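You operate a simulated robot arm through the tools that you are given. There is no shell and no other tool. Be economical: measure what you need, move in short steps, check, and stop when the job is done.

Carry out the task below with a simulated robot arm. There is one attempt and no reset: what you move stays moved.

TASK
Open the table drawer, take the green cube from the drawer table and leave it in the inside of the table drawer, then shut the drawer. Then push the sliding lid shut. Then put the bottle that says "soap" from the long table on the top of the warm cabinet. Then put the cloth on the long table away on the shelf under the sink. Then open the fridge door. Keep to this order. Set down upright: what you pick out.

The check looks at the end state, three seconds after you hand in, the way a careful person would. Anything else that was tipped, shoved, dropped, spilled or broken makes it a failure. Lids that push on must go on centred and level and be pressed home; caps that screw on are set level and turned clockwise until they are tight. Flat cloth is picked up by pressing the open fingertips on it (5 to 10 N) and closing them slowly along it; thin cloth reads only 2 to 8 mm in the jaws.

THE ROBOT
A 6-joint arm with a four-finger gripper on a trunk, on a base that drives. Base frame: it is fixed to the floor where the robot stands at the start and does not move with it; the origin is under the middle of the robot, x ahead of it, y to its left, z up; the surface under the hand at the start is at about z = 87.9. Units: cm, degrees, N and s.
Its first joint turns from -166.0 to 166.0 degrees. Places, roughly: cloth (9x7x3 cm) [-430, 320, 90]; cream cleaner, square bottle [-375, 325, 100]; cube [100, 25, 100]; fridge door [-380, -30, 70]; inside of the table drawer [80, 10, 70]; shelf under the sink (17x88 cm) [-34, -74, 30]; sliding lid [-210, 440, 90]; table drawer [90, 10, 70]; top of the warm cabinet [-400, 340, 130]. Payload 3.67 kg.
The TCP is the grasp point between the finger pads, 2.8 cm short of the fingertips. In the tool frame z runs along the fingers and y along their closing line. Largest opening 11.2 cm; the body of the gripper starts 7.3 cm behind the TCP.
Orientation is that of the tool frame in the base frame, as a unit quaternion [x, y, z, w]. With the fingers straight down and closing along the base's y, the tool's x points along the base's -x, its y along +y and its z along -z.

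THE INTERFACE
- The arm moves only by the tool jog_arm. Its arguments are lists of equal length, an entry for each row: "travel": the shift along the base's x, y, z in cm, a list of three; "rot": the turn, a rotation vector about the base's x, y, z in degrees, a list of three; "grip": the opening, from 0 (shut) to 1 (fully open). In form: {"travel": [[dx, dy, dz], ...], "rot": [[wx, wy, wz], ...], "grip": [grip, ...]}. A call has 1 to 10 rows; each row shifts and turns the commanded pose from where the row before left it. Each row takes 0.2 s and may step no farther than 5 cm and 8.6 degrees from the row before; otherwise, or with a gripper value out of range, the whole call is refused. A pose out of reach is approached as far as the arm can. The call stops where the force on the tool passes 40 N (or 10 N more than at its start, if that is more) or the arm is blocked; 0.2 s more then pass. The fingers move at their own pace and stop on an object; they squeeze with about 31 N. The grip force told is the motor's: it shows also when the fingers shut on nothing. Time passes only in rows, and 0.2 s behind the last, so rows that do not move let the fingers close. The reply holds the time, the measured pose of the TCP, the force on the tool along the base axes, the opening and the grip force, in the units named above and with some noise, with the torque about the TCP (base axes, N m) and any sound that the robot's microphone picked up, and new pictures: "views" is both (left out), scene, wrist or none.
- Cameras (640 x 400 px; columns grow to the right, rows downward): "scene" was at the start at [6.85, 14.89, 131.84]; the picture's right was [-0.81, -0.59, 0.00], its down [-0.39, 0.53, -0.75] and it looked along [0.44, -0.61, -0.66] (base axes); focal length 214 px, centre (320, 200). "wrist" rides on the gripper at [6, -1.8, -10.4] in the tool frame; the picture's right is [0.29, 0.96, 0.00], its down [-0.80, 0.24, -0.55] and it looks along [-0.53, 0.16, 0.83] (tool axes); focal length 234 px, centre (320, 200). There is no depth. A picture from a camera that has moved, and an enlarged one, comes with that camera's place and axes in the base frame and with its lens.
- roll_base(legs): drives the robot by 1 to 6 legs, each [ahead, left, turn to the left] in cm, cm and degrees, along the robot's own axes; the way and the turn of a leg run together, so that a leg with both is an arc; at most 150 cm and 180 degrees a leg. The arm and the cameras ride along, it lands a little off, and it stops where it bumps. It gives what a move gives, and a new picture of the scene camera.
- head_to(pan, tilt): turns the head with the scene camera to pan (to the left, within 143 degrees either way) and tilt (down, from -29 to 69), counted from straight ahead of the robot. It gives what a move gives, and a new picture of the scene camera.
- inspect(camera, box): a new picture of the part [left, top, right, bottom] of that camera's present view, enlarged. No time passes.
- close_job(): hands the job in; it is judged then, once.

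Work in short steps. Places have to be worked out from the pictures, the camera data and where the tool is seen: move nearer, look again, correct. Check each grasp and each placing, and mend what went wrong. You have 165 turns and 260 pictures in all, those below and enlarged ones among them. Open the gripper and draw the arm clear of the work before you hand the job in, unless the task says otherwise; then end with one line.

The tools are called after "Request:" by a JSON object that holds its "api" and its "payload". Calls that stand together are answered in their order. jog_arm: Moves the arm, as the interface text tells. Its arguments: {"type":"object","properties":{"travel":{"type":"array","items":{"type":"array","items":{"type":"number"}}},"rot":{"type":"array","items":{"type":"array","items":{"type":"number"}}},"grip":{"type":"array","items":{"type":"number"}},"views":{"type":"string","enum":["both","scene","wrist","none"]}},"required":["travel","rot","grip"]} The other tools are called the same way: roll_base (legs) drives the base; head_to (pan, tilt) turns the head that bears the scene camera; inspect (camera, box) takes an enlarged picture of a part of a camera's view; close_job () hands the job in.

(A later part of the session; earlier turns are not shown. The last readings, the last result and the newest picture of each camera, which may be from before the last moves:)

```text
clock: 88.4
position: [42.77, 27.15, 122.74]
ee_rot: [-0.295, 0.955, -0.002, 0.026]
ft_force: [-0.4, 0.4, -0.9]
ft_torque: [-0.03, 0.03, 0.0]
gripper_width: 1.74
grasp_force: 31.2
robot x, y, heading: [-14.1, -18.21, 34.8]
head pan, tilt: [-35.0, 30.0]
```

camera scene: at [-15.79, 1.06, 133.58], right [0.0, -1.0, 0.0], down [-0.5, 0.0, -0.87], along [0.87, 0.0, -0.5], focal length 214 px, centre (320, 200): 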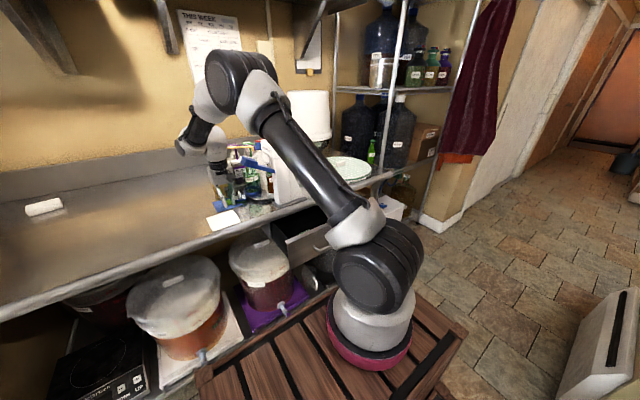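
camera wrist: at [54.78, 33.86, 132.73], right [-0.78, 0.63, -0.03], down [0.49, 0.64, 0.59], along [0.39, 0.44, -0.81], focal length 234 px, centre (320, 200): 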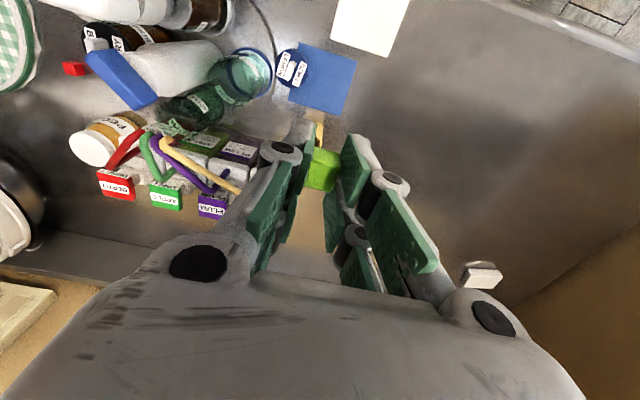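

Clear at z 122.7. I drive right 35 cm to bring the hand over the drawer gap.

Request:
{"api": "roll_base", "payload": {"legs": [[0, -35, 0]]}}

```text
clock: 90.0
position: [53.63, 11.58, 122.84]
ee_rot: [-0.296, 0.955, -0.002, 0.027]
ft_force: [0.0, -0.3, -0.1]
ft_torque: [-0.02, -0.02, -0.02]
gripper_width: 1.75
grasp_force: 31.2
robot x, y, heading: [-3.01, -33.63, 34.7]
head pan, tilt: [-35.0, 30.0]
stopped in leg 1: the robot was blocked; the commanded pose is now the measured one
camera scene: at [-4.91, -14.64, 133.58], right [0.0, -1.0, 0.0], down [-0.5, 0.0, -0.87], along [0.87, 0.0, -0.5], focal length 214 px, centre (320, 200)
```

scene: 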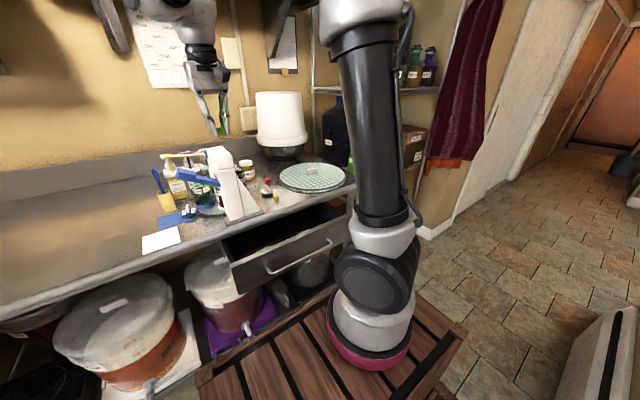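

Blocked at the rear right, so I step 5 cm forward and continue right.

Request:
{"api": "roll_base", "payload": {"legs": [[5, 1, 0], [0, -17, 0]]}}

```text
clock: 92.0
position: [66.69, 1.39, 122.71]
ee_rot: [-0.297, 0.954, -0.001, 0.027]
ft_force: [-0.1, 0.2, -0.2]
ft_torque: [0.02, -0.03, 0.02]
gripper_width: 1.75
grasp_force: 31.3
robot x, y, heading: [9.84, -43.63, 34.9]
head pan, tilt: [-35.0, 30.0]
camera scene: at [8.28, -24.87, 133.59], right [0.0, -1.0, 0.0], down [-0.5, 0.0, -0.87], along [0.87, 0.0, -0.5], focal length 214 px, centre (320, 200)
```

scene: 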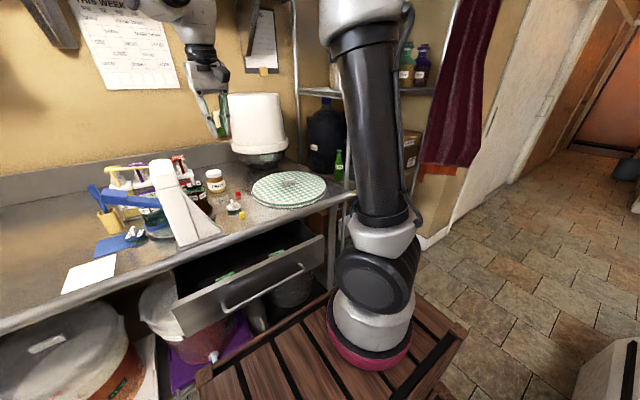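

At e≈36.5. I draw in to n≈49.5 and descend into the drawer gap.

Request:
{"api": "jog_arm", "payload": {"travel": [[-2.6, -1.8, 0], [-2.6, -1.8, 0], [0, 0, -5], [0, 0, -5], [0, 0, -5], [0, 0, -5], [0, 0, -4], [0, 0, -4]], "rot": [[0, 0, 0], [0, 0, 0], [0, 0, 0], [0, 0, 0], [0, 0, 0], [0, 0, 0], [0, 0, 0], [0, 0, 0]], "grip": [0, 0, 0, 0, 0, 0, 0, 0], "views": "wrist"}}

```text
clock: 93.8
position: [61.43, -2.32, 94.6]
ee_rot: [-0.296, 0.955, -0.001, 0.027]
ft_force: [-0.7, 0.0, -0.1]
ft_torque: [0.03, -0.01, 0.01]
gripper_width: 1.75
grasp_force: 31.2
robot x, y, heading: [10.31, -43.63, 34.8]
head pan, tilt: [-35.0, 30.0]
camera wrist: at [57.25, -7.39, 104.64], right [-0.78, 0.63, -0.03], down [0.49, 0.64, 0.59], along [0.39, 0.44, -0.81], focal length 234 px, centre (320, 200)
```

wrist: 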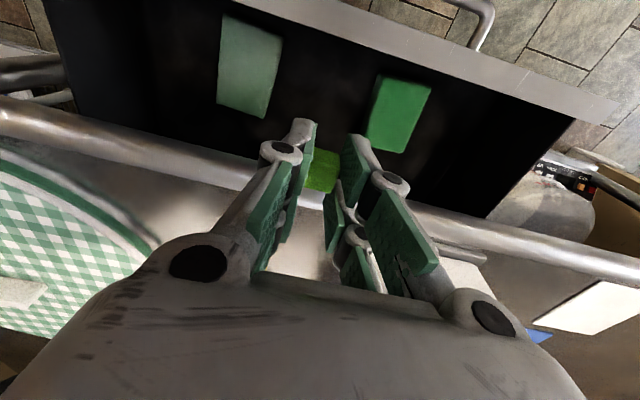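

Well centred between sponges, panel and table edge. I lower on until contact.

Request:
{"api": "jog_arm", "payload": {"travel": [[0, 0, -4], [0, 0, -4], [0, 0, -4], [0, 0, -2.5], [0, 0, -1.5], [0, 0, -1], [0, 0, -1], [0, 0, -1], [0, 0, -1]], "rot": [[0, 0, 0], [0, 0, 0], [0, 0, 0], [0, 0, 0], [0, 0, 0], [0, 0, 0], [0, 0, 0], [0, 0, 0], [0, 0, 0]], "grip": [0, 0, 0, 0, 0, 0, 0, 0, 0], "views": "wrist"}}

```text
clock: 95.7
position: [61.79, -2.4, 75.66]
ee_rot: [-0.3, 0.954, -0.007, 0.027]
ft_force: [-9.3, -7.0, -1.5]
ft_torque: [0.7, -0.96, 0.24]
gripper_width: 1.77
grasp_force: 30.9
out of reach, approached as far as the arm can: row 9
robot x, y, heading: [9.94, -43.63, 34.6]
head pan, tilt: [-35.0, 30.0]
stopped in row 9: the force on the tool passed its limit at 56 N (the readings are from after the stop); the commanded pose is now the measured one
camera wrist: at [57.43, -7.39, 85.66], right [-0.78, 0.62, -0.04], down [0.49, 0.65, 0.58], along [0.39, 0.44, -0.81], focal length 234 px, centre (320, 200)
```

wrist: 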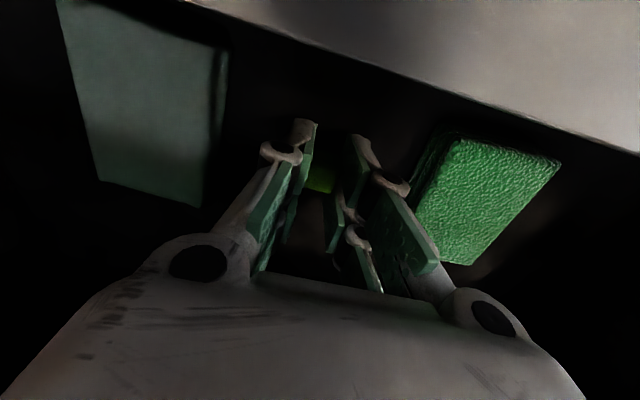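

The wrist now leans on the table edge, with the cube's bottom near z 72.6, about the floor. I ease 0.7 cm toward me and go down a little more.

Request:
{"api": "jog_arm", "payload": {"travel": [[-0.6, -0.4, 0], [0, 0, -0.4], [0, 0, -0.4], [0, 0, -0.4]], "rot": [[0, 0, 0], [0, 0, 0], [0, 0, 0], [0, 0, 0]], "grip": [0, 0, 0, 0], "views": "none"}}

```text
clock: 96.1
position: [61.84, -2.58, 75.45]
ee_rot: [-0.301, 0.953, -0.011, 0.026]
ft_force: [-6.0, -5.3, -1.7]
ft_torque: [0.52, -0.6, 0.12]
gripper_width: 1.73
grasp_force: 31.0
out of reach, approached as far as the arm can: row 1
robot x, y, heading: [9.74, -44.08, 34.7]
head pan, tilt: [-35.0, 30.0]
stopped in row 1: the force on the tool passed its limit at 51 N (the readings are from after the stop); the commanded pose is now the measured one
```

The arm can't fold further here. The remaining drop is about a centimetre or less with the cube level, so I release gently here and look.

Request:
{"api": "jog_arm", "payload": {"travel": [[0, 0, 0], [0, 0, 0], [0, 0, 0]], "rot": [[0, 0, 0], [0, 0, 0], [0, 0, 0]], "grip": [0.3, 0.3, 0.3], "views": "wrist"}}

Request:
{"api": "jog_arm", "payload": {"travel": [[0, 0, 4], [0, 0, 4], [0, 0, 4.5], [0, 0, 4.5], [0, 0, 4.5], [0, 0, 4.5]], "rot": [[0, 0, 0], [0, 0, 0], [0, 0, 0], [0, 0, 0], [0, 0, 0], [0, 0, 0]], "grip": [0.3, 0.3, 0.3, 0.3, 0.3, 0.3], "views": "wrist"}}

Request:
{"api": "inspect", "payload": {"camera": "wrist", "box": [200, 0, 440, 150]}}

```text
clock: 96.9
position: [61.89, -2.56, 75.35]
ee_rot: [-0.303, 0.953, -0.01, 0.026]
ft_force: [-10.9, -11.8, -7.7]
ft_torque: [0.87, -0.99, 0.22]
gripper_width: 3.37
grasp_force: 0.1
robot x, y, heading: [9.99, -43.63, 34.7]
head pan, tilt: [-35.0, 30.0]
camera wrist: at [57.52, -7.48, 85.6], right [-0.79, 0.62, -0.05], down [0.48, 0.66, 0.58], along [0.39, 0.43, -0.81], focal length 234 px, centre (320, 200)
```

wrist: 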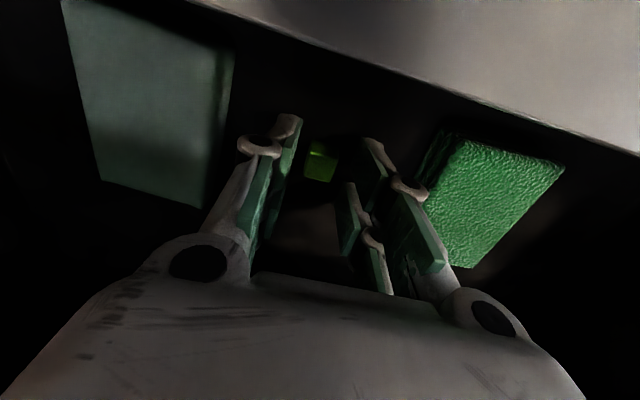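

```text
clock: 97.2
position: [61.87, -2.91, 76.02]
ee_rot: [-0.311, 0.95, -0.018, 0.026]
ft_force: [-1.1, 0.3, 0.7]
ft_torque: [-0.01, -0.04, 0.0]
gripper_width: 3.36
grasp_force: 0.1
robot x, y, heading: [9.7, -43.76, 34.9]
head pan, tilt: [-35.0, 30.0]
stopped in row 1: the force on the tool passed its limit at 73 N (the readings are from after the stop); the commanded pose is now the measured one
camera wrist: at [57.66, -7.72, 86.04], right [-0.8, 0.6, -0.06], down [0.47, 0.67, 0.57], along [0.38, 0.43, -0.82], focal length 234 px, centre (320, 200)
```

wrist: 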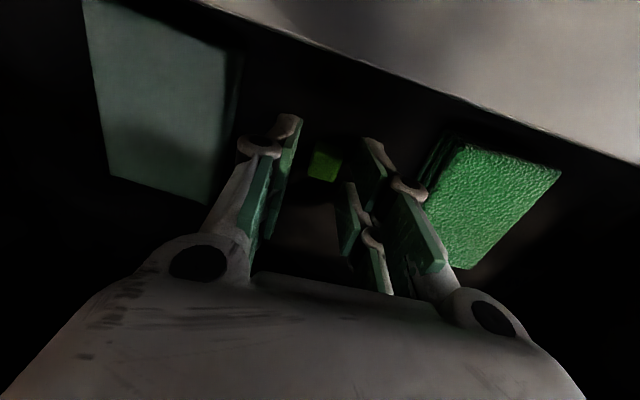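

```text
2.67 times, centred on (320, 75) of wrist
camera zoom: at [57.66, -7.72, 86.04], right [-0.8, 0.6, -0.06], down [0.47, 0.67, 0.57], along [0.38, 0.43, -0.82], focal length 624 px, centre (320, 533)
```

zoom: 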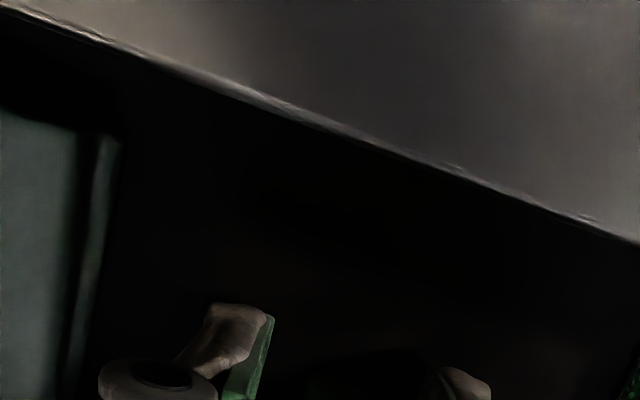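

The cube stands on the floor between the fingers. Lifting caught on something, likely under the table edge, so I shift 1 cm toward me and lift slowly.

Request:
{"api": "jog_arm", "payload": {"travel": [[-0.4, -0.3, 0.2], [-0.4, -0.3, 0.4], [0, 0, 1], [0, 0, 1]], "rot": [[0, 0, 0], [0, 0, 0], [0, 0, 0], [0, 0, 0]], "grip": [0.3, 0.3, 0.3, 0.3], "views": "wrist"}}

Request:
{"api": "inspect", "payload": {"camera": "scene", "box": [140, 180, 360, 320]}}

```text
clock: 98.2
position: [61.07, -3.35, 78.48]
ee_rot: [-0.31, 0.95, -0.017, 0.025]
ft_force: [-0.2, -0.3, 0.5]
ft_torque: [-0.04, 0.01, 0.03]
gripper_width: 3.37
grasp_force: 0.0
robot x, y, heading: [9.97, -43.62, 34.9]
head pan, tilt: [-35.0, 30.0]
camera wrist: at [56.83, -8.32, 88.69], right [-0.8, 0.6, -0.06], down [0.47, 0.67, 0.57], along [0.38, 0.43, -0.82], focal length 234 px, centre (320, 200)
```

wrist: 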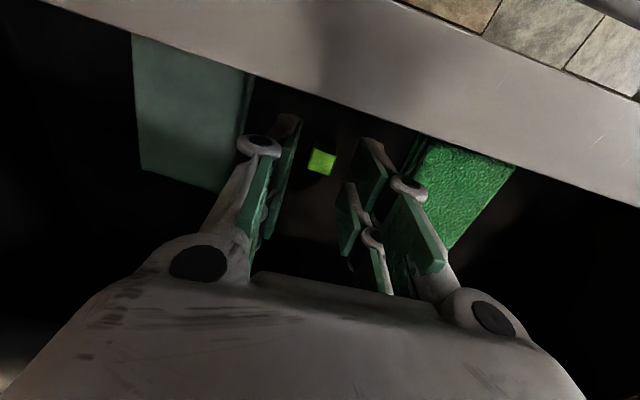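

```text
2.86 times, centred on (250, 250) of scene
camera zoom: at [8.2, -24.9, 133.58], right [0.0, -1.0, 0.0], down [-0.5, 0.0, -0.87], along [0.87, 0.0, -0.5], focal length 613 px, centre (520, 57)
```

zoom: 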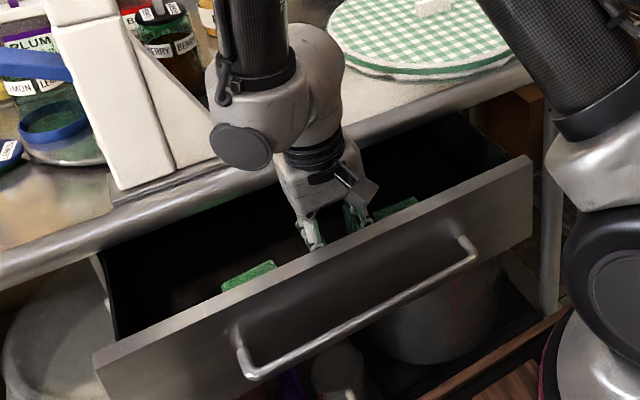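

Free now, and the cube sits on the drawer floor. I rise clear and check from above.

Request:
{"api": "jog_arm", "payload": {"travel": [[0, 0, 4], [0, 0, 4.5], [0, 0, 4.5], [0, 0, 4.5], [0, 0, 4.5], [0, 0, 4.5], [0, 0, 4.5]], "rot": [[0, 0, 0], [0, 0, 0], [0, 0, 0], [0, 0, 0], [0, 0, 0], [0, 0, 0], [0, 0, 0]], "grip": [0.3, 0.3, 0.3, 0.3, 0.3, 0.3, 0.3], "views": "wrist"}}

Request:
{"api": "inspect", "payload": {"camera": "wrist", "box": [160, 0, 480, 200]}}

```text
clock: 99.8
position: [61.19, -3.51, 109.59]
ee_rot: [-0.312, 0.95, -0.017, 0.026]
ft_force: [0.0, 0.6, 0.6]
ft_torque: [-0.03, 0.05, -0.01]
gripper_width: 3.36
grasp_force: 0.0
robot x, y, heading: [10.0, -43.87, 35.2]
head pan, tilt: [-35.0, 30.0]
camera wrist: at [56.89, -8.36, 119.8], right [-0.8, 0.6, -0.06], down [0.47, 0.67, 0.57], along [0.38, 0.43, -0.82], focal length 234 px, centre (320, 200)
```

wrist: 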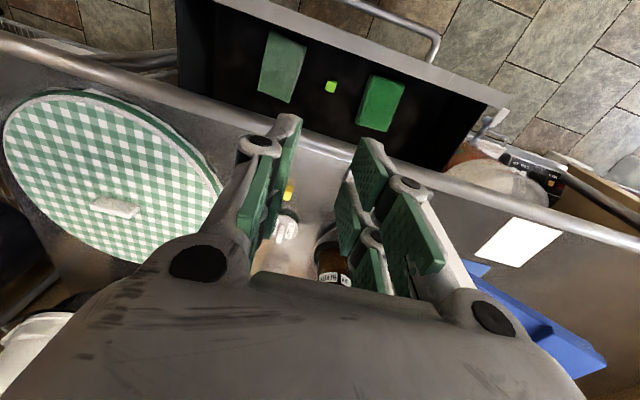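

```text
2.00 times, centred on (320, 100) of wrist
camera zoom: at [56.89, -8.36, 119.8], right [-0.8, 0.6, -0.06], down [0.47, 0.67, 0.57], along [0.38, 0.43, -0.82], focal length 468 px, centre (320, 400)
```

zoom: 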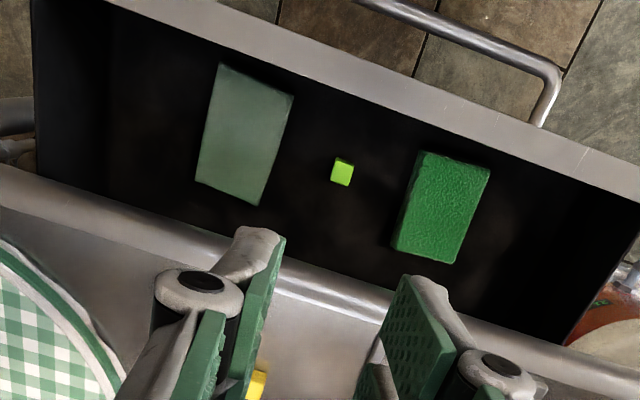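

The cube lies flat between the sponges. I drive to the left side, from where I'll restore the lid and then shut the drawer.

Request:
{"api": "roll_base", "payload": {"legs": [[-1.5, 62, 0]]}}

Request:
{"api": "head_to", "payload": {"pan": -15, "tilt": 35}}

Request:
{"api": "inspect", "payload": {"camera": "scene", "box": [260, 100, 480, 240]}}

```text
clock: 103.2
position: [24.33, 46.75, 109.55]
ee_rot: [-0.312, 0.95, -0.017, 0.027]
ft_force: [0.4, -0.1, 0.4]
ft_torque: [-0.02, 0.02, -0.02]
gripper_width: 3.35
grasp_force: 0.0
robot x, y, heading: [-26.79, 6.33, 35.1]
head pan, tilt: [-35.0, 30.0]
camera scene: at [-28.63, 25.09, 133.58], right [0.0, -1.0, 0.0], down [-0.5, 0.0, -0.87], along [0.87, 0.0, -0.5], focal length 214 px, centre (320, 200)
```

scene: 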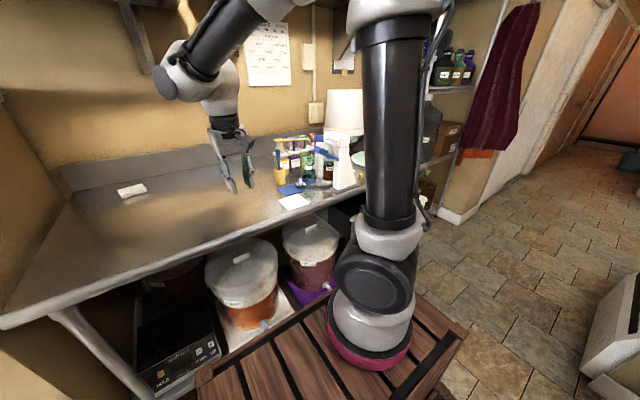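

```text
clock: 104.1
position: [24.19, 46.63, 109.62]
ee_rot: [-0.313, 0.949, -0.016, 0.026]
ft_force: [-1.0, 0.3, -0.1]
ft_torque: [0.01, 0.02, 0.02]
gripper_width: 3.35
grasp_force: 0.0
robot x, y, heading: [-26.93, 5.82, 35.0]
head pan, tilt: [-15.0, 35.0]
camera scene: at [-29.39, 28.09, 132.81], right [0.34, -0.94, 0.0], down [-0.54, -0.2, -0.82], along [0.77, 0.28, -0.57], focal length 214 px, centre (320, 200)
```

scene: 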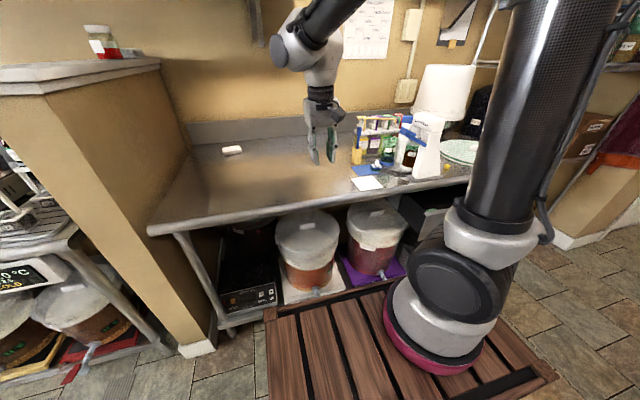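

```text
2.86 times, centred on (370, 170) of scene
camera zoom: at [-29.39, 28.09, 132.81], right [0.34, -0.94, 0.0], down [-0.54, -0.2, -0.82], along [0.77, 0.28, -0.57], focal length 613 px, centre (177, 286)
```

zoom: 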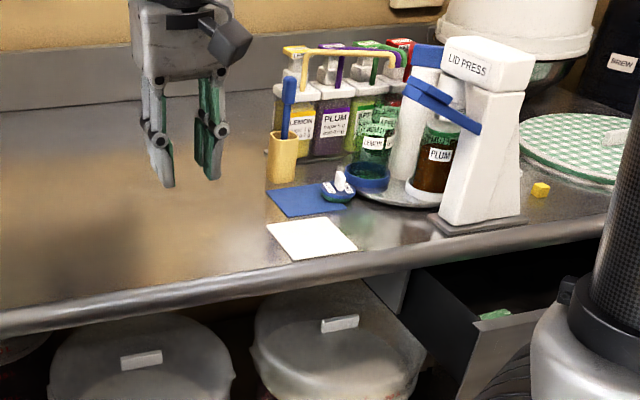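

I bring the hand over the mat area to view the lid from above.

Request:
{"api": "jog_arm", "payload": {"travel": [[0, 0, 3], [4, -1.6, 0], [4, -1.6, 0], [4, -1.6, 0], [4, -1.6, 0], [4, -1.6, 0], [4, -1.6, 0]], "rot": [[0, 0, 0], [0, 0, 0], [0, 0, 0], [0, 0, 0], [0, 0, 0], [0, 0, 0], [0, 0, 0]], "grip": [0.4, 0.4, 0.4, 0.4, 0.4, 0.4, 0.4], "views": "wrist"}}

Request:
{"api": "inspect", "payload": {"camera": "wrist", "box": [160, 20, 400, 170]}}

```text
clock: 105.7
position: [48.33, 36.98, 112.62]
ee_rot: [-0.313, 0.949, -0.016, 0.027]
ft_force: [-0.7, -0.3, 0.2]
ft_torque: [-0.01, -0.06, 0.01]
gripper_width: 4.48
grasp_force: 0.1
robot x, y, heading: [-26.79, 6.04, 35.3]
head pan, tilt: [-15.0, 35.0]
camera wrist: at [44.12, 32.07, 122.87], right [-0.8, 0.6, -0.06], down [0.46, 0.68, 0.57], along [0.38, 0.43, -0.82], focal length 234 px, centre (320, 200)
```

wrist: 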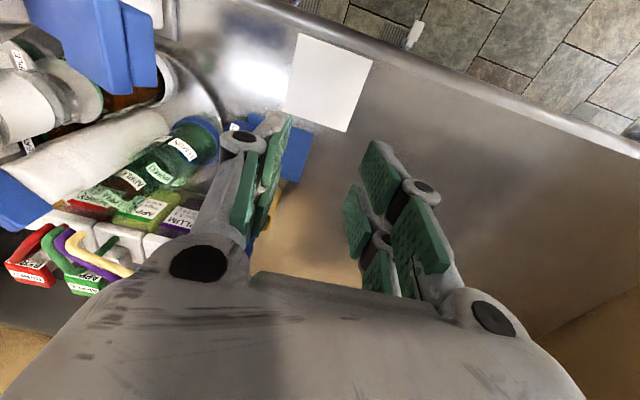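

```text
2.67 times, centred on (280, 95) of wrist
camera zoom: at [44.12, 32.07, 122.87], right [-0.8, 0.6, -0.06], down [0.46, 0.68, 0.57], along [0.38, 0.43, -0.82], focal length 624 px, centre (427, 480)
```

zoom: 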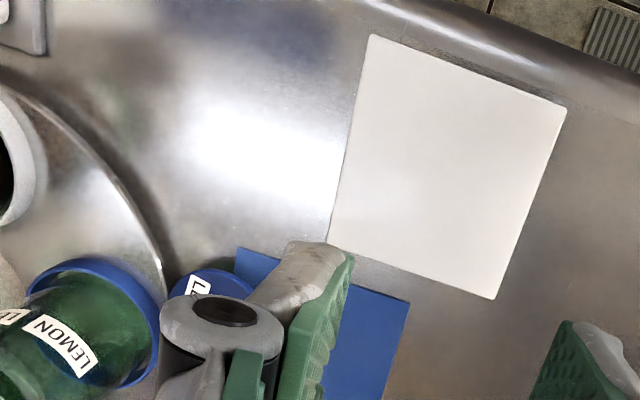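

The lid is behind a finger; I shift right along the table to see it between the fingers.

Request:
{"api": "jog_arm", "payload": {"travel": [[1.0, -4, 0], [1.0, -4, 0]], "rot": [[0, 0, 0], [0, 0, 0]], "grip": [0.4, 0.4], "views": "wrist"}}

Request:
{"api": "inspect", "payload": {"camera": "wrist", "box": [220, 60, 420, 185]}}

```text
clock: 106.3
position: [50.27, 29.19, 112.6]
ee_rot: [-0.312, 0.949, -0.016, 0.026]
ft_force: [-0.9, 0.1, 0.2]
ft_torque: [-0.03, 0.01, -0.02]
gripper_width: 4.46
grasp_force: 0.1
robot x, y, heading: [-26.54, 5.9, 35.1]
head pan, tilt: [-15.0, 35.0]
camera wrist: at [46.11, 24.27, 122.78], right [-0.8, 0.6, -0.06], down [0.46, 0.68, 0.57], along [0.38, 0.43, -0.82], focal length 234 px, centre (320, 200)
```

wrist: 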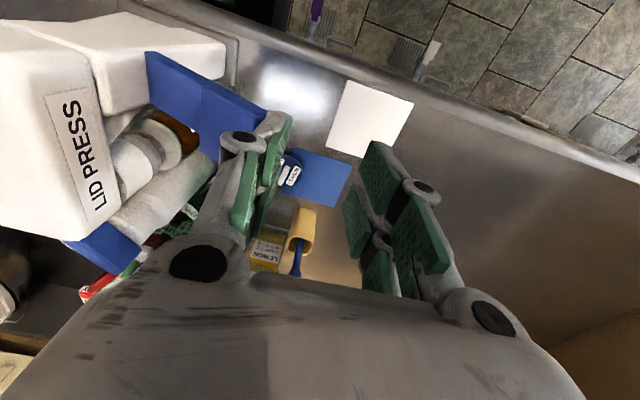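

```text
3.20 times, centred on (320, 122) of wrist
camera zoom: at [46.11, 24.27, 122.78], right [-0.8, 0.6, -0.06], down [0.46, 0.68, 0.57], along [0.38, 0.43, -0.82], focal length 749 px, centre (320, 448)
```

zoom: 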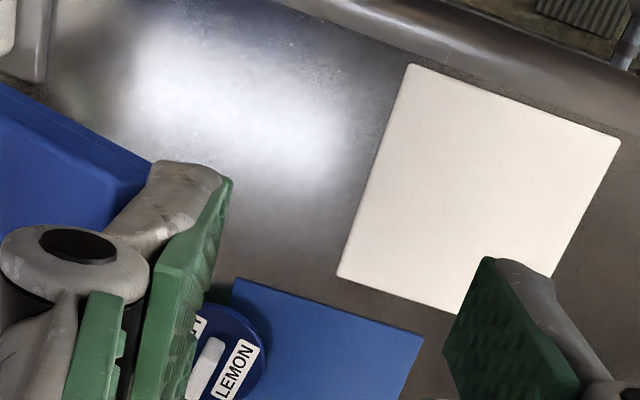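

The lid's knob is near (62.3,34), hemmed in by the press lever and the bottle. I turn the tool by -90° so that the gripper body runs front-to-back with its camera to the free left side.

Request:
{"api": "jog_arm", "payload": {"travel": [[0, 0, 4], [0, 0, 0], [0, 0, 0], [0, 0, 0], [0, 0, 0], [0, 0, 0], [0, 0, 0], [0, 0, 0], [0, 0, 0], [0, 0, 0]], "rot": [[0, 0, -8.5], [0, 0, -8.5], [0, 0, -8.5], [0, 0, -8.5], [0, 0, -8.5], [0, 0, -8.5], [0, 0, -8.5], [0, 0, -8.5], [0, 0, -8.5], [0, 0, -8.5]], "grip": [0.5, 0.5, 0.5, 0.5, 0.5, 0.5, 0.5, 0.5, 0.5, 0.5], "views": "none"}}

Request:
{"api": "jog_arm", "payload": {"travel": [[3, 1, 0], [3, 1, 0], [2, 1, 0]], "rot": [[0, 0, -4], [0, 0, 0], [0, 0, 0]], "grip": [0.5, 0.5, 0.5], "views": "wrist"}}

Request:
{"api": "inspect", "payload": {"camera": "scene", "box": [280, 80, 480, 205]}}

```text
clock: 108.5
position: [50.23, 29.06, 116.52]
ee_rot: [0.412, 0.911, -0.03, 0.009]
ft_force: [-0.2, -0.2, -0.5]
ft_torque: [0.03, 0.03, -0.01]
gripper_width: 5.63
grasp_force: 0.1
robot x, y, heading: [-26.78, 6.11, 34.8]
head pan, tilt: [-15.0, 35.0]
```

```text
clock: 109.3
position: [58.19, 32.04, 116.53]
ee_rot: [0.443, 0.896, -0.03, 0.008]
ft_force: [-0.5, -0.2, 1.2]
ft_torque: [0.02, -0.09, 0.01]
gripper_width: 5.59
grasp_force: 0.1
robot x, y, heading: [-26.78, 6.36, 34.8]
head pan, tilt: [-15.0, 35.0]
camera wrist: at [53.39, 36.25, 126.77], right [0.58, 0.81, -0.06], down [0.68, -0.45, 0.57], along [0.44, -0.37, -0.82], focal length 234 px, centre (320, 200)
```

wrist: 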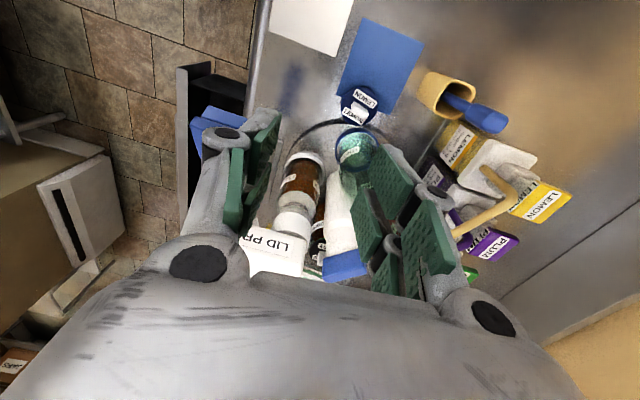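

```text
3.20 times, centred on (380, 142) of scene
camera zoom: at [-29.42, 28.08, 132.81], right [0.34, -0.94, 0.0], down [-0.54, -0.2, -0.82], along [0.77, 0.28, -0.57], focal length 686 px, centre (128, 384)
```

zoom: 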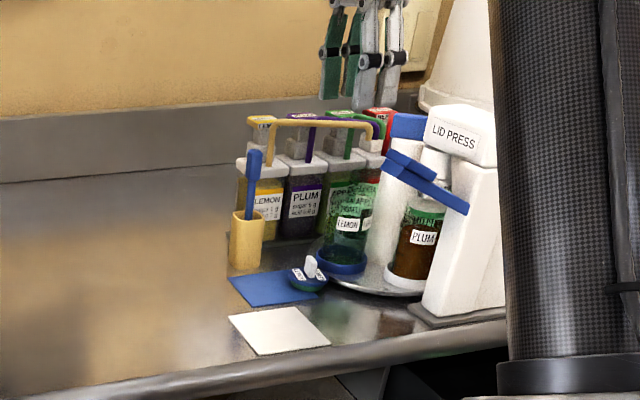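

The lid lies at (62.1,34.4). A closer look for the knob's direction.

Request:
{"api": "inspect", "payload": {"camera": "wrist", "box": [310, 70, 410, 132]}}

```text
6.40 times, centred on (360, 101) of wrist
camera zoom: at [53.39, 36.25, 126.77], right [0.58, 0.81, -0.06], down [0.68, -0.45, 0.57], along [0.44, -0.37, -0.82], focal length 1499 px, centre (64, 834)
```

zoom: 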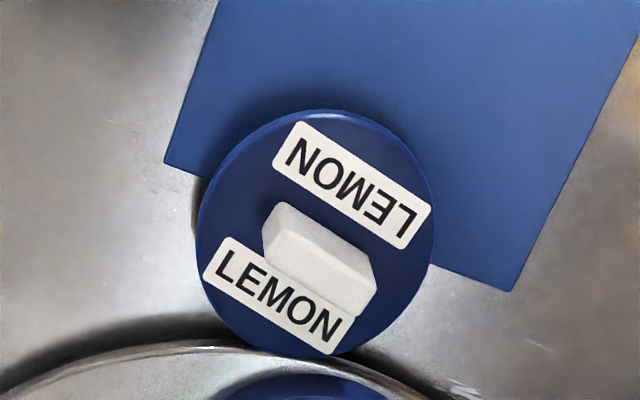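

The knob's fin runs about 11° off front-to-back, 3.1 cm long. I turn to match it and lean the tool's top to the left by 25°, away from the bottle and lever.

Request:
{"api": "jog_arm", "payload": {"travel": [[-0.5, 1, 0], [-0.5, 1, 0], [-0.5, 1, 0], [0, 0, 0], [0, 0, 0], [1.5, 0, -4], [1.5, 0, -4]], "rot": [[-6.85, -4.7, 0], [-6.85, -4.7, 0], [-6.85, -4.7, 0], [0, 0, -7], [0, 0, -7], [0, 0, 0], [0, 0, 0]], "grip": [0.5, 0.5, 0.5, 0.5, 0.5, 0.5, 0.5], "views": "both"}}

```text
clock: 110.9
position: [59.8, 34.97, 108.83]
ee_rot: [0.537, 0.809, -0.158, 0.177]
ft_force: [0.1, -0.2, -0.4]
ft_torque: [0.01, -0.04, 0.01]
gripper_width: 5.58
grasp_force: 0.1
robot x, y, heading: [-26.45, 5.97, 35.3]
head pan, tilt: [-15.0, 35.0]
camera scene: at [-29.44, 28.08, 132.81], right [0.34, -0.94, 0.0], down [-0.54, -0.2, -0.82], along [0.77, 0.28, -0.57], focal length 214 px, centre (320, 200)
camera wrist: at [54.89, 43.81, 115.32], right [0.78, 0.59, -0.19], down [0.44, -0.31, 0.84], along [0.44, -0.74, -0.51], focal length 234 px, centre (320, 200)
```

scene: 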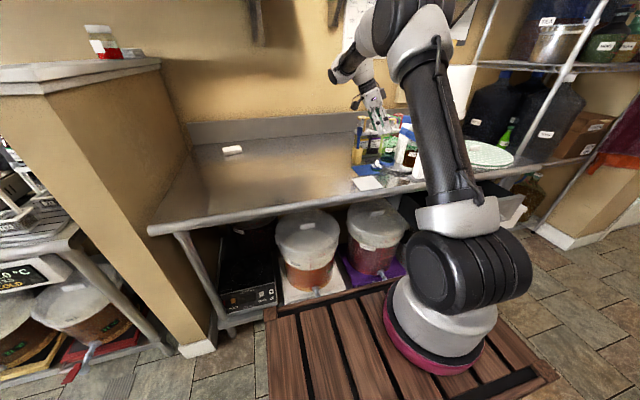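
wrist: 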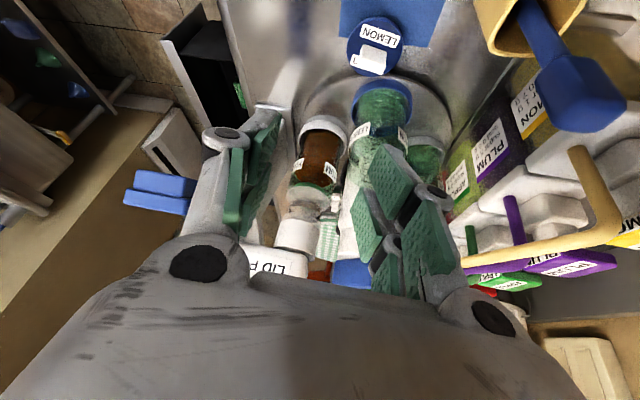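

The lid is in clear view at (62.6,34.4). I line up along the tilted axis and approach.

Request:
{"api": "jog_arm", "payload": {"travel": [[0.9, 2, -4.4], [0.8, 1.9, -4.4], [0.3, -1.3, -2.6]], "rot": [[0, 0, 0], [0, 0, 0], [0, 0, 0]], "grip": [0.5, 0.5, 0.5], "views": "both"}}

Request:
{"api": "inspect", "payload": {"camera": "scene", "box": [320, 80, 440, 200]}}

```text
clock: 111.7
position: [61.61, 37.74, 97.14]
ee_rot: [0.537, 0.81, -0.157, 0.177]
ft_force: [0.1, 0.0, 0.6]
ft_torque: [0.04, -0.02, -0.01]
gripper_width: 5.62
grasp_force: 0.0
robot x, y, heading: [-26.71, 6.22, 34.9]
head pan, tilt: [-15.0, 35.0]
camera scene: at [-29.43, 28.09, 132.81], right [0.34, -0.94, 0.0], down [-0.54, -0.2, -0.82], along [0.77, 0.28, -0.57], focal length 214 px, centre (320, 200)
camera wrist: at [56.73, 46.42, 103.73], right [0.78, 0.59, -0.19], down [0.44, -0.31, 0.84], along [0.44, -0.74, -0.51], focal length 234 px, centre (320, 200)
```

scene: 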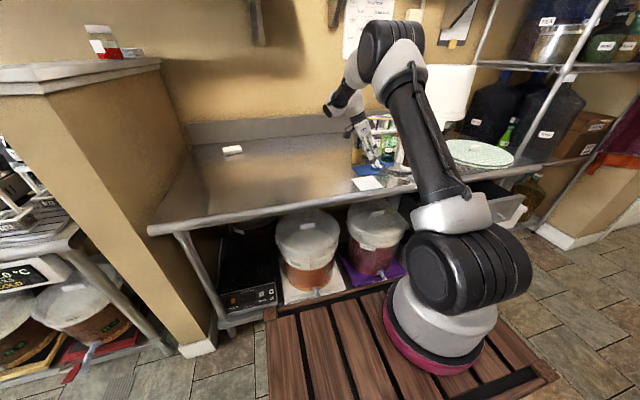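
wrist: 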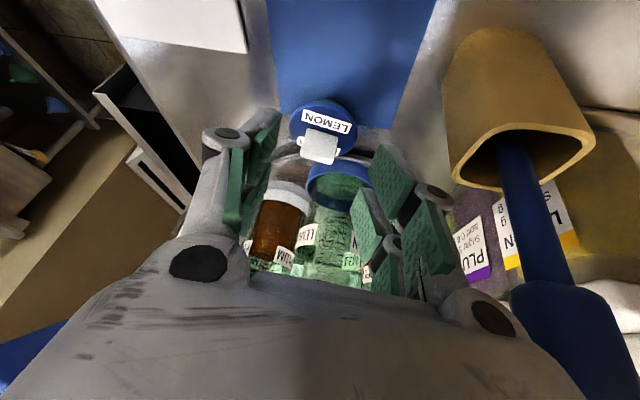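

```text
3.33 times, centred on (380, 140) of scene
camera zoom: at [-29.43, 28.09, 132.81], right [0.34, -0.94, 0.0], down [-0.54, -0.2, -0.82], along [0.77, 0.28, -0.57], focal length 715 px, centre (120, 400)
```

zoom: 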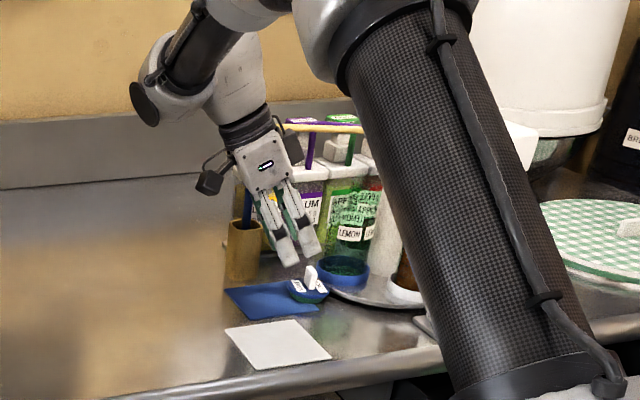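

Lined up. I advance the last 5 cm and close on the knob.

Request:
{"api": "jog_arm", "payload": {"travel": [[0.5, -1.3, -2.1], [0.5, -1.2, -2.0], [0, 0, 0], [0, 0, 0], [0, 0, 0]], "rot": [[0, 0, 0], [0, 0, 0], [0, 0, 0], [0, 0, 0], [0, 0, 0]], "grip": [0.5, 0.5, 0.5, 0, 0], "views": "wrist"}}

```text
clock: 112.9
position: [62.52, 35.02, 93.49]
ee_rot: [0.536, 0.81, -0.157, 0.178]
ft_force: [-20.4, 3.5, 26.6]
ft_torque: [0.06, 0.49, -0.24]
gripper_width: 2.49
grasp_force: 31.3
robot x, y, heading: [-26.74, 6.35, 34.9]
head pan, tilt: [-15.0, 35.0]
camera wrist: at [57.59, 43.86, 99.92], right [0.78, 0.59, -0.19], down [0.44, -0.31, 0.84], along [0.44, -0.74, -0.51], focal length 234 px, centre (320, 200)
```

wrist: 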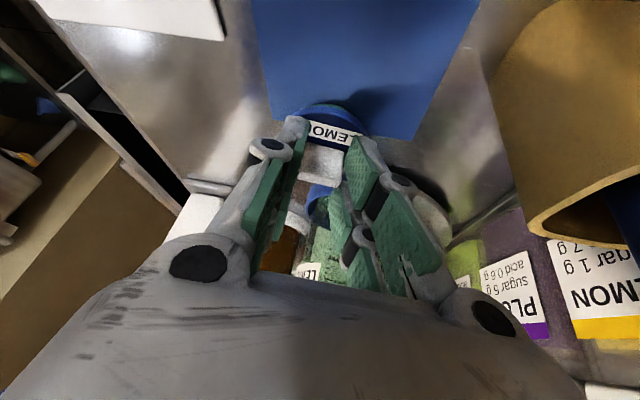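

Knob held. I lift 1 cm and carry it back to the mat's centre.

Request:
{"api": "jog_arm", "payload": {"travel": [[0, 0, 0.6], [0, 0, 0.7], [-1.0, 1.5, 0], [-1.0, 1.5, 0], [-1.0, 1.6, 0]], "rot": [[0, 0, 0], [0, 0, 0], [0, 0, 0], [0, 0, 0], [0, 0, 0]], "grip": [0, 0, 0, 0, 0], "views": "wrist"}}

Request:
{"api": "inspect", "payload": {"camera": "scene", "box": [320, 100, 440, 200]}}

```text
clock: 114.1
position: [59.61, 39.52, 94.36]
ee_rot: [0.537, 0.809, -0.158, 0.177]
ft_force: [0.5, 0.0, -0.5]
ft_torque: [0.02, -0.01, 0.04]
gripper_width: 2.5
grasp_force: 30.9
robot x, y, heading: [-26.55, 5.81, 35.0]
head pan, tilt: [-15.0, 35.0]
camera wrist: at [54.78, 48.48, 100.97], right [0.78, 0.59, -0.19], down [0.44, -0.31, 0.84], along [0.44, -0.74, -0.51], focal length 234 px, centre (320, 200)
```

wrist: 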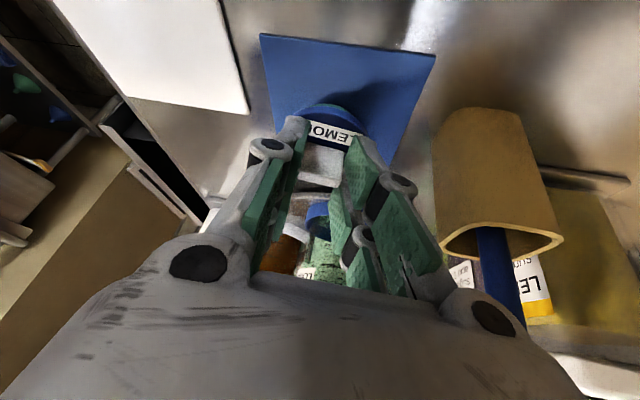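

```text
4.00 times, centred on (380, 150) of scene
camera zoom: at [-29.37, 28.09, 132.81], right [0.34, -0.94, 0.0], down [-0.54, -0.2, -0.82], along [0.77, 0.28, -0.57], focal length 858 px, centre (80, 400)
```

zoom: 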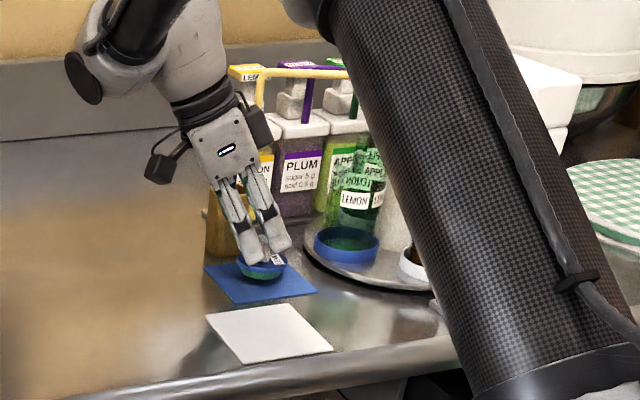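

The lid hovers over the mat's centre. I lower it gently to contact and release.

Request:
{"api": "jog_arm", "payload": {"travel": [[0, 0, -0.4], [0, 0, -0.3], [0, 0, -0.3], [0, 0, -0.2], [0, 0, 0]], "rot": [[0, 0, 0], [0, 0, 0], [0, 0, 0], [0, 0, 0], [0, 0, 0]], "grip": [0, 0, 0, 0, 0], "views": "wrist"}}

```text
clock: 115.3
position: [59.74, 39.79, 93.46]
ee_rot: [0.537, 0.81, -0.157, 0.178]
ft_force: [-2.6, 0.4, 19.9]
ft_torque: [-0.05, -0.23, 0.04]
gripper_width: 2.53
grasp_force: 30.8
robot x, y, heading: [-26.68, 5.92, 35.0]
head pan, tilt: [-15.0, 35.0]
camera wrist: at [54.78, 48.52, 99.93], right [0.78, 0.59, -0.19], down [0.44, -0.31, 0.84], along [0.44, -0.74, -0.51], focal length 234 px, centre (320, 200)
```

wrist: 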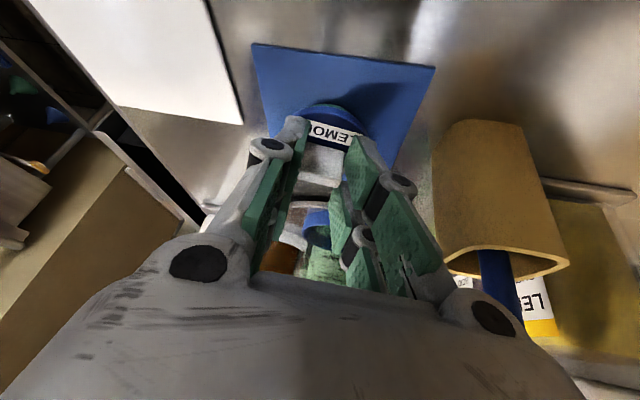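

Contact made. I open slightly and back off along the axis.

Request:
{"api": "jog_arm", "payload": {"travel": [[0, 0, 0.1], [0, 0, 0], [-0.2, 0.9, 1.8], [-0.5, 1.8, 3.6], [-0.5, 1.8, 3.6], [-0.5, 1.8, 3.6], [0, 0, 4.5]], "rot": [[0, 0, 0], [0, 0, 0], [0, 0, 0], [0, 0, 0], [0, 0, 0], [0, 0, 0], [0, 0, 0]], "grip": [0.42, 0.42, 0.42, 0.42, 0.42, 0.42, 0.42], "views": "wrist"}}

Request:
{"api": "inspect", "payload": {"camera": "scene", "box": [320, 100, 440, 200]}}

```text
clock: 116.9
position: [58.11, 46.04, 110.68]
ee_rot: [0.537, 0.809, -0.16, 0.176]
ft_force: [0.5, 0.2, -0.8]
ft_torque: [-0.06, -0.01, 0.03]
gripper_width: 4.72
grasp_force: 0.0
robot x, y, heading: [-26.86, 6.43, 35.2]
head pan, tilt: [-15.0, 35.0]
camera wrist: at [53.16, 54.89, 117.18], right [0.78, 0.59, -0.2], down [0.45, -0.31, 0.84], along [0.44, -0.74, -0.51], focal length 234 px, centre (320, 200)
```

wrist: 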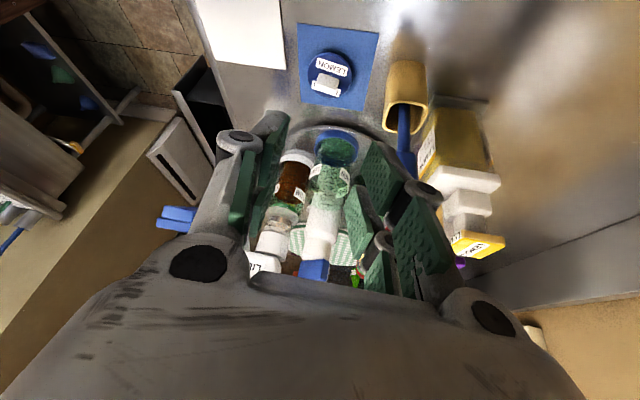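

```text
4.00 times, centred on (380, 150) of scene
camera zoom: at [-29.37, 28.11, 132.8], right [0.34, -0.94, 0.0], down [-0.54, -0.2, -0.82], along [0.77, 0.28, -0.57], focal length 858 px, centre (80, 400)
```

zoom: 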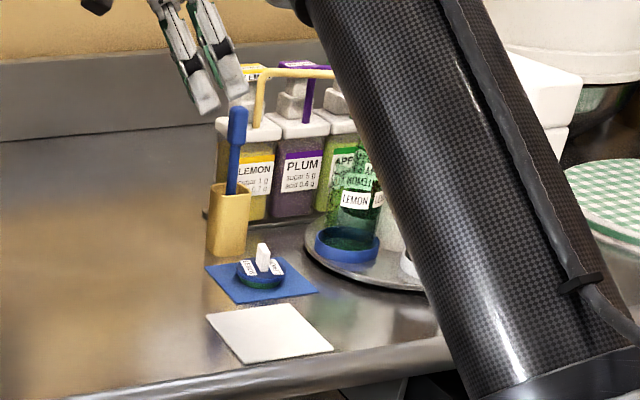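

The lid is back at the mat's centre. Now to shut the drawer: I turn back to the handle-straddling pose while sweeping up and around to the drawer front.

Request:
{"api": "jog_arm", "payload": {"travel": [[0, 0, 4], [-3.3, -2.3, 2.5], [-3.3, -2.3, 2.5], [-3.3, -2.3, 2.5], [-3.3, -2.3, 2.5], [-3.3, -2.3, 2.5], [-2.5, -1.7, 2.5], [0, 0, 3], [0, 0, 3], [0, 0, 3]], "rot": [[5.49, -4.71, 2.69], [5.49, -4.71, 2.69], [5.49, -4.71, 2.69], [5.49, -4.71, 2.69], [5.49, -4.71, 2.69], [5.49, -4.71, 2.69], [5.49, -4.71, 2.69], [5.49, -4.71, 2.69], [5.49, -4.71, 2.69], [5.49, -4.71, 2.69]], "grip": [0.33, 0.33, 0.33, 0.33, 0.33, 0.33, 0.33, 0.33, 0.33, 0.33], "views": "none"}}

```text
clock: 119.1
position: [39.03, 33.1, 138.45]
ee_rot: [0.382, 0.752, 0.479, 0.244]
ft_force: [0.3, 0.0, -0.9]
ft_torque: [-0.01, 0.01, 0.01]
gripper_width: 3.69
grasp_force: 0.1
robot x, y, heading: [-26.81, 6.28, 35.1]
head pan, tilt: [-15.0, 35.0]
```

Pose is right. I sweep right along the front.

Request:
{"api": "jog_arm", "payload": {"travel": [[2.0, -4.3, 0], [2.0, -4.3, 0], [2.0, -4.3, 0], [2.0, -4.3, 0], [1.0, -4.6, 0], [1.0, -4.6, 0], [-0.5, -4.6, 0], [-1, -4.6, 0], [-1, -4.6, 0], [-0.5, -4.6, 0]], "rot": [[0, 0, 0], [0, 0, 0], [0, 0, 0], [0, 0, 0], [0, 0, 0], [0, 0, 0], [0, 0, 0], [0, 0, 0], [0, 0, 0], [0, 0, 0]], "grip": [0.33, 0.33, 0.33, 0.33, 0.33, 0.33, 0.33, 0.33, 0.33, 0.33], "views": "none"}}

Request:
{"api": "jog_arm", "payload": {"travel": [[0, -0.5, -4.8], [0, -0.5, -4.8], [0, -0.5, -4.8], [0, -0.5, -4.8], [0, -0.5, -4.8], [0, 0, -4.8], [0, 0, -4.8], [0, 0, -4.8], [0, 0, -4.8]], "rot": [[0, 0, 0], [0, 0, 0], [0, 0, 0], [0, 0, 0], [0, 0, 0], [0, 0, 0], [0, 0, 0], [0, 0, 0], [0, 0, 0]], "grip": [0.33, 0.33, 0.33, 0.33, 0.33, 0.33, 0.33, 0.33, 0.33], "views": "wrist"}}

```text
clock: 121.3
position: [46.06, -11.89, 138.54]
ee_rot: [0.382, 0.753, 0.478, 0.243]
ft_force: [-1.1, 0.9, 1.2]
ft_torque: [-0.07, 0.06, -0.06]
gripper_width: 3.72
grasp_force: 0.2
robot x, y, heading: [-26.61, 6.49, 35.1]
head pan, tilt: [-15.0, 35.0]
```

```text
clock: 123.3
position: [46.08, -14.45, 95.11]
ee_rot: [0.383, 0.752, 0.479, 0.244]
ft_force: [0.4, 0.8, 1.0]
ft_torque: [-0.01, -0.01, -0.04]
gripper_width: 3.69
grasp_force: 0.1
robot x, y, heading: [-26.97, 6.13, 35.1]
head pan, tilt: [-15.0, 35.0]
camera wrist: at [34.47, -15.75, 97.8], right [0.16, 0.47, 0.87], down [0.15, -0.88, 0.45], along [0.98, 0.06, -0.21], focal length 234 px, centre (320, 200)
```

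wrist: 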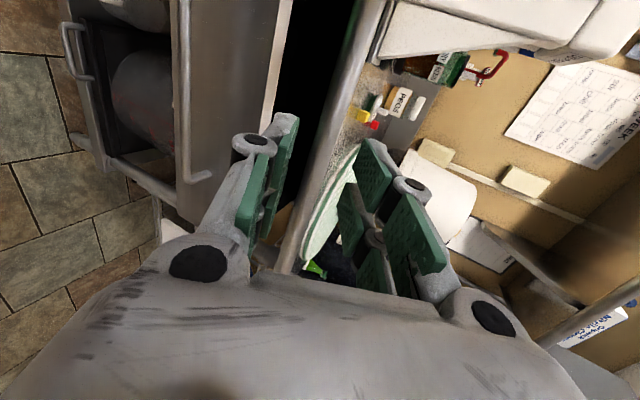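

I descend to the former standoff in front of the open handle.

Request:
{"api": "jog_arm", "payload": {"travel": [[-0.4, 0.3, -4.5], [-0.3, 0.3, -4.5], [0, 0, -4], [0, 0, -2.6]], "rot": [[0, 0, 0], [0, 0, 0], [0, 0, 0], [0, 0, 0]], "grip": [0.33, 0.33, 0.33, 0.33], "views": "wrist"}}

```text
clock: 124.3
position: [45.41, -13.95, 79.57]
ee_rot: [0.383, 0.752, 0.479, 0.243]
ft_force: [0.1, 0.0, -0.7]
ft_torque: [0.01, -0.03, 0.03]
gripper_width: 3.7
grasp_force: 0.0
robot x, y, heading: [-26.8, 5.97, 35.1]
head pan, tilt: [-15.0, 35.0]
camera wrist: at [33.68, -15.14, 82.25], right [0.16, 0.47, 0.87], down [0.15, -0.88, 0.45], along [0.98, 0.06, -0.21], focal length 234 px, centre (320, 200)
```

wrist: 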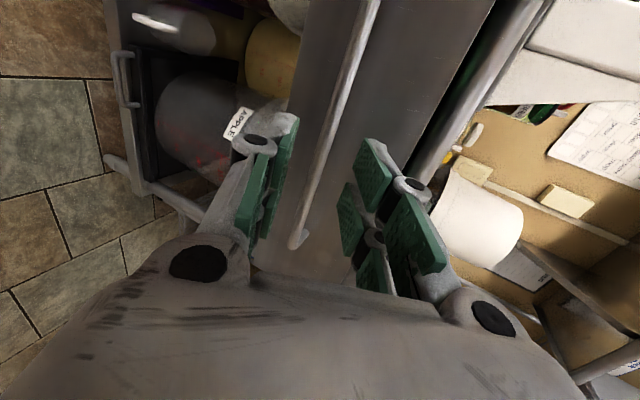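

Bar between the fingers. I advance along the axis and grip.

Request:
{"api": "jog_arm", "payload": {"travel": [[1.8, 1.3, -1.05], [1.8, 1.3, -1.05], [1.1, 0.8, -0.6], [0, 0, 0]], "rot": [[0, 0, 0], [0, 0, 0], [0, 0, 0], [0, 0, 0]], "grip": [0.33, 0.33, 0.33, 0.33], "views": "wrist"}}

```text
clock: 125.3
position: [49.93, -10.57, 76.8]
ee_rot: [0.383, 0.752, 0.478, 0.243]
ft_force: [-0.5, -0.1, 0.8]
ft_torque: [0.02, 0.03, -0.01]
gripper_width: 3.68
grasp_force: 0.2
robot x, y, heading: [-26.82, 6.12, 34.9]
head pan, tilt: [-15.0, 35.0]
camera wrist: at [38.34, -11.7, 79.53], right [0.16, 0.47, 0.87], down [0.15, -0.88, 0.45], along [0.98, 0.06, -0.21], focal length 234 px, centre (320, 200)
```

wrist: 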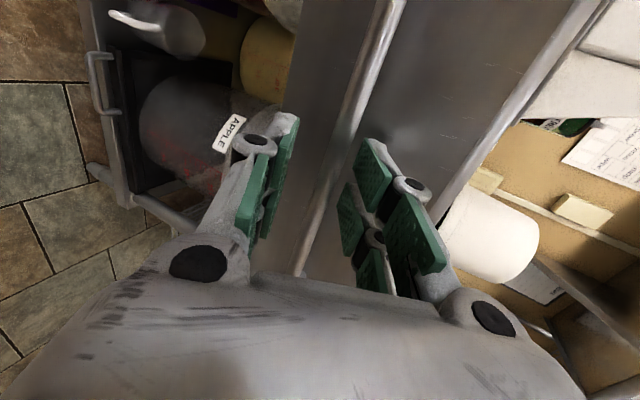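

A touch further, then close.

Request:
{"api": "jog_arm", "payload": {"travel": [[1.0, 0.75, -0.4], [0, 0, 0], [0, 0, 0], [0, 0, 0]], "rot": [[0, 0, 0], [0, 0, 0], [0, 0, 0], [0, 0, 0]], "grip": [0.33, 0, 0, 0], "views": "none"}}

```text
clock: 126.1
position: [51.1, -9.72, 76.88]
ee_rot: [0.381, 0.75, 0.482, 0.244]
ft_force: [-4.5, 4.5, 11.5]
ft_torque: [0.74, 0.36, -0.33]
gripper_width: 1.13
grasp_force: 45.1
robot x, y, heading: [-26.85, 6.47, 35.0]
head pan, tilt: [-15.0, 35.0]
stopped in row 4: the force on the tool passed its limit at 42 N (the readings are from after the stop); the commanded pose is now the measured one
```

Gripped. I push inward along the drawer's line.

Request:
{"api": "jog_arm", "payload": {"travel": [[1.6, 1.18, 0], [1.6, 1.18, 0], [1.6, 1.18, 0], [1.6, 1.18, 0]], "rot": [[0, 0, 0], [0, 0, 0], [0, 0, 0], [0, 0, 0]], "grip": [0, 0, 0, 0], "views": "none"}}

```text
clock: 127.1
position: [57.75, -5.02, 76.83]
ee_rot: [0.381, 0.75, 0.481, 0.245]
ft_force: [3.7, -3.2, 16.7]
ft_torque: [1.12, 0.57, 0.38]
gripper_width: 1.13
grasp_force: 44.8
robot x, y, heading: [-26.75, 5.99, 34.8]
head pan, tilt: [-15.0, 35.0]
```

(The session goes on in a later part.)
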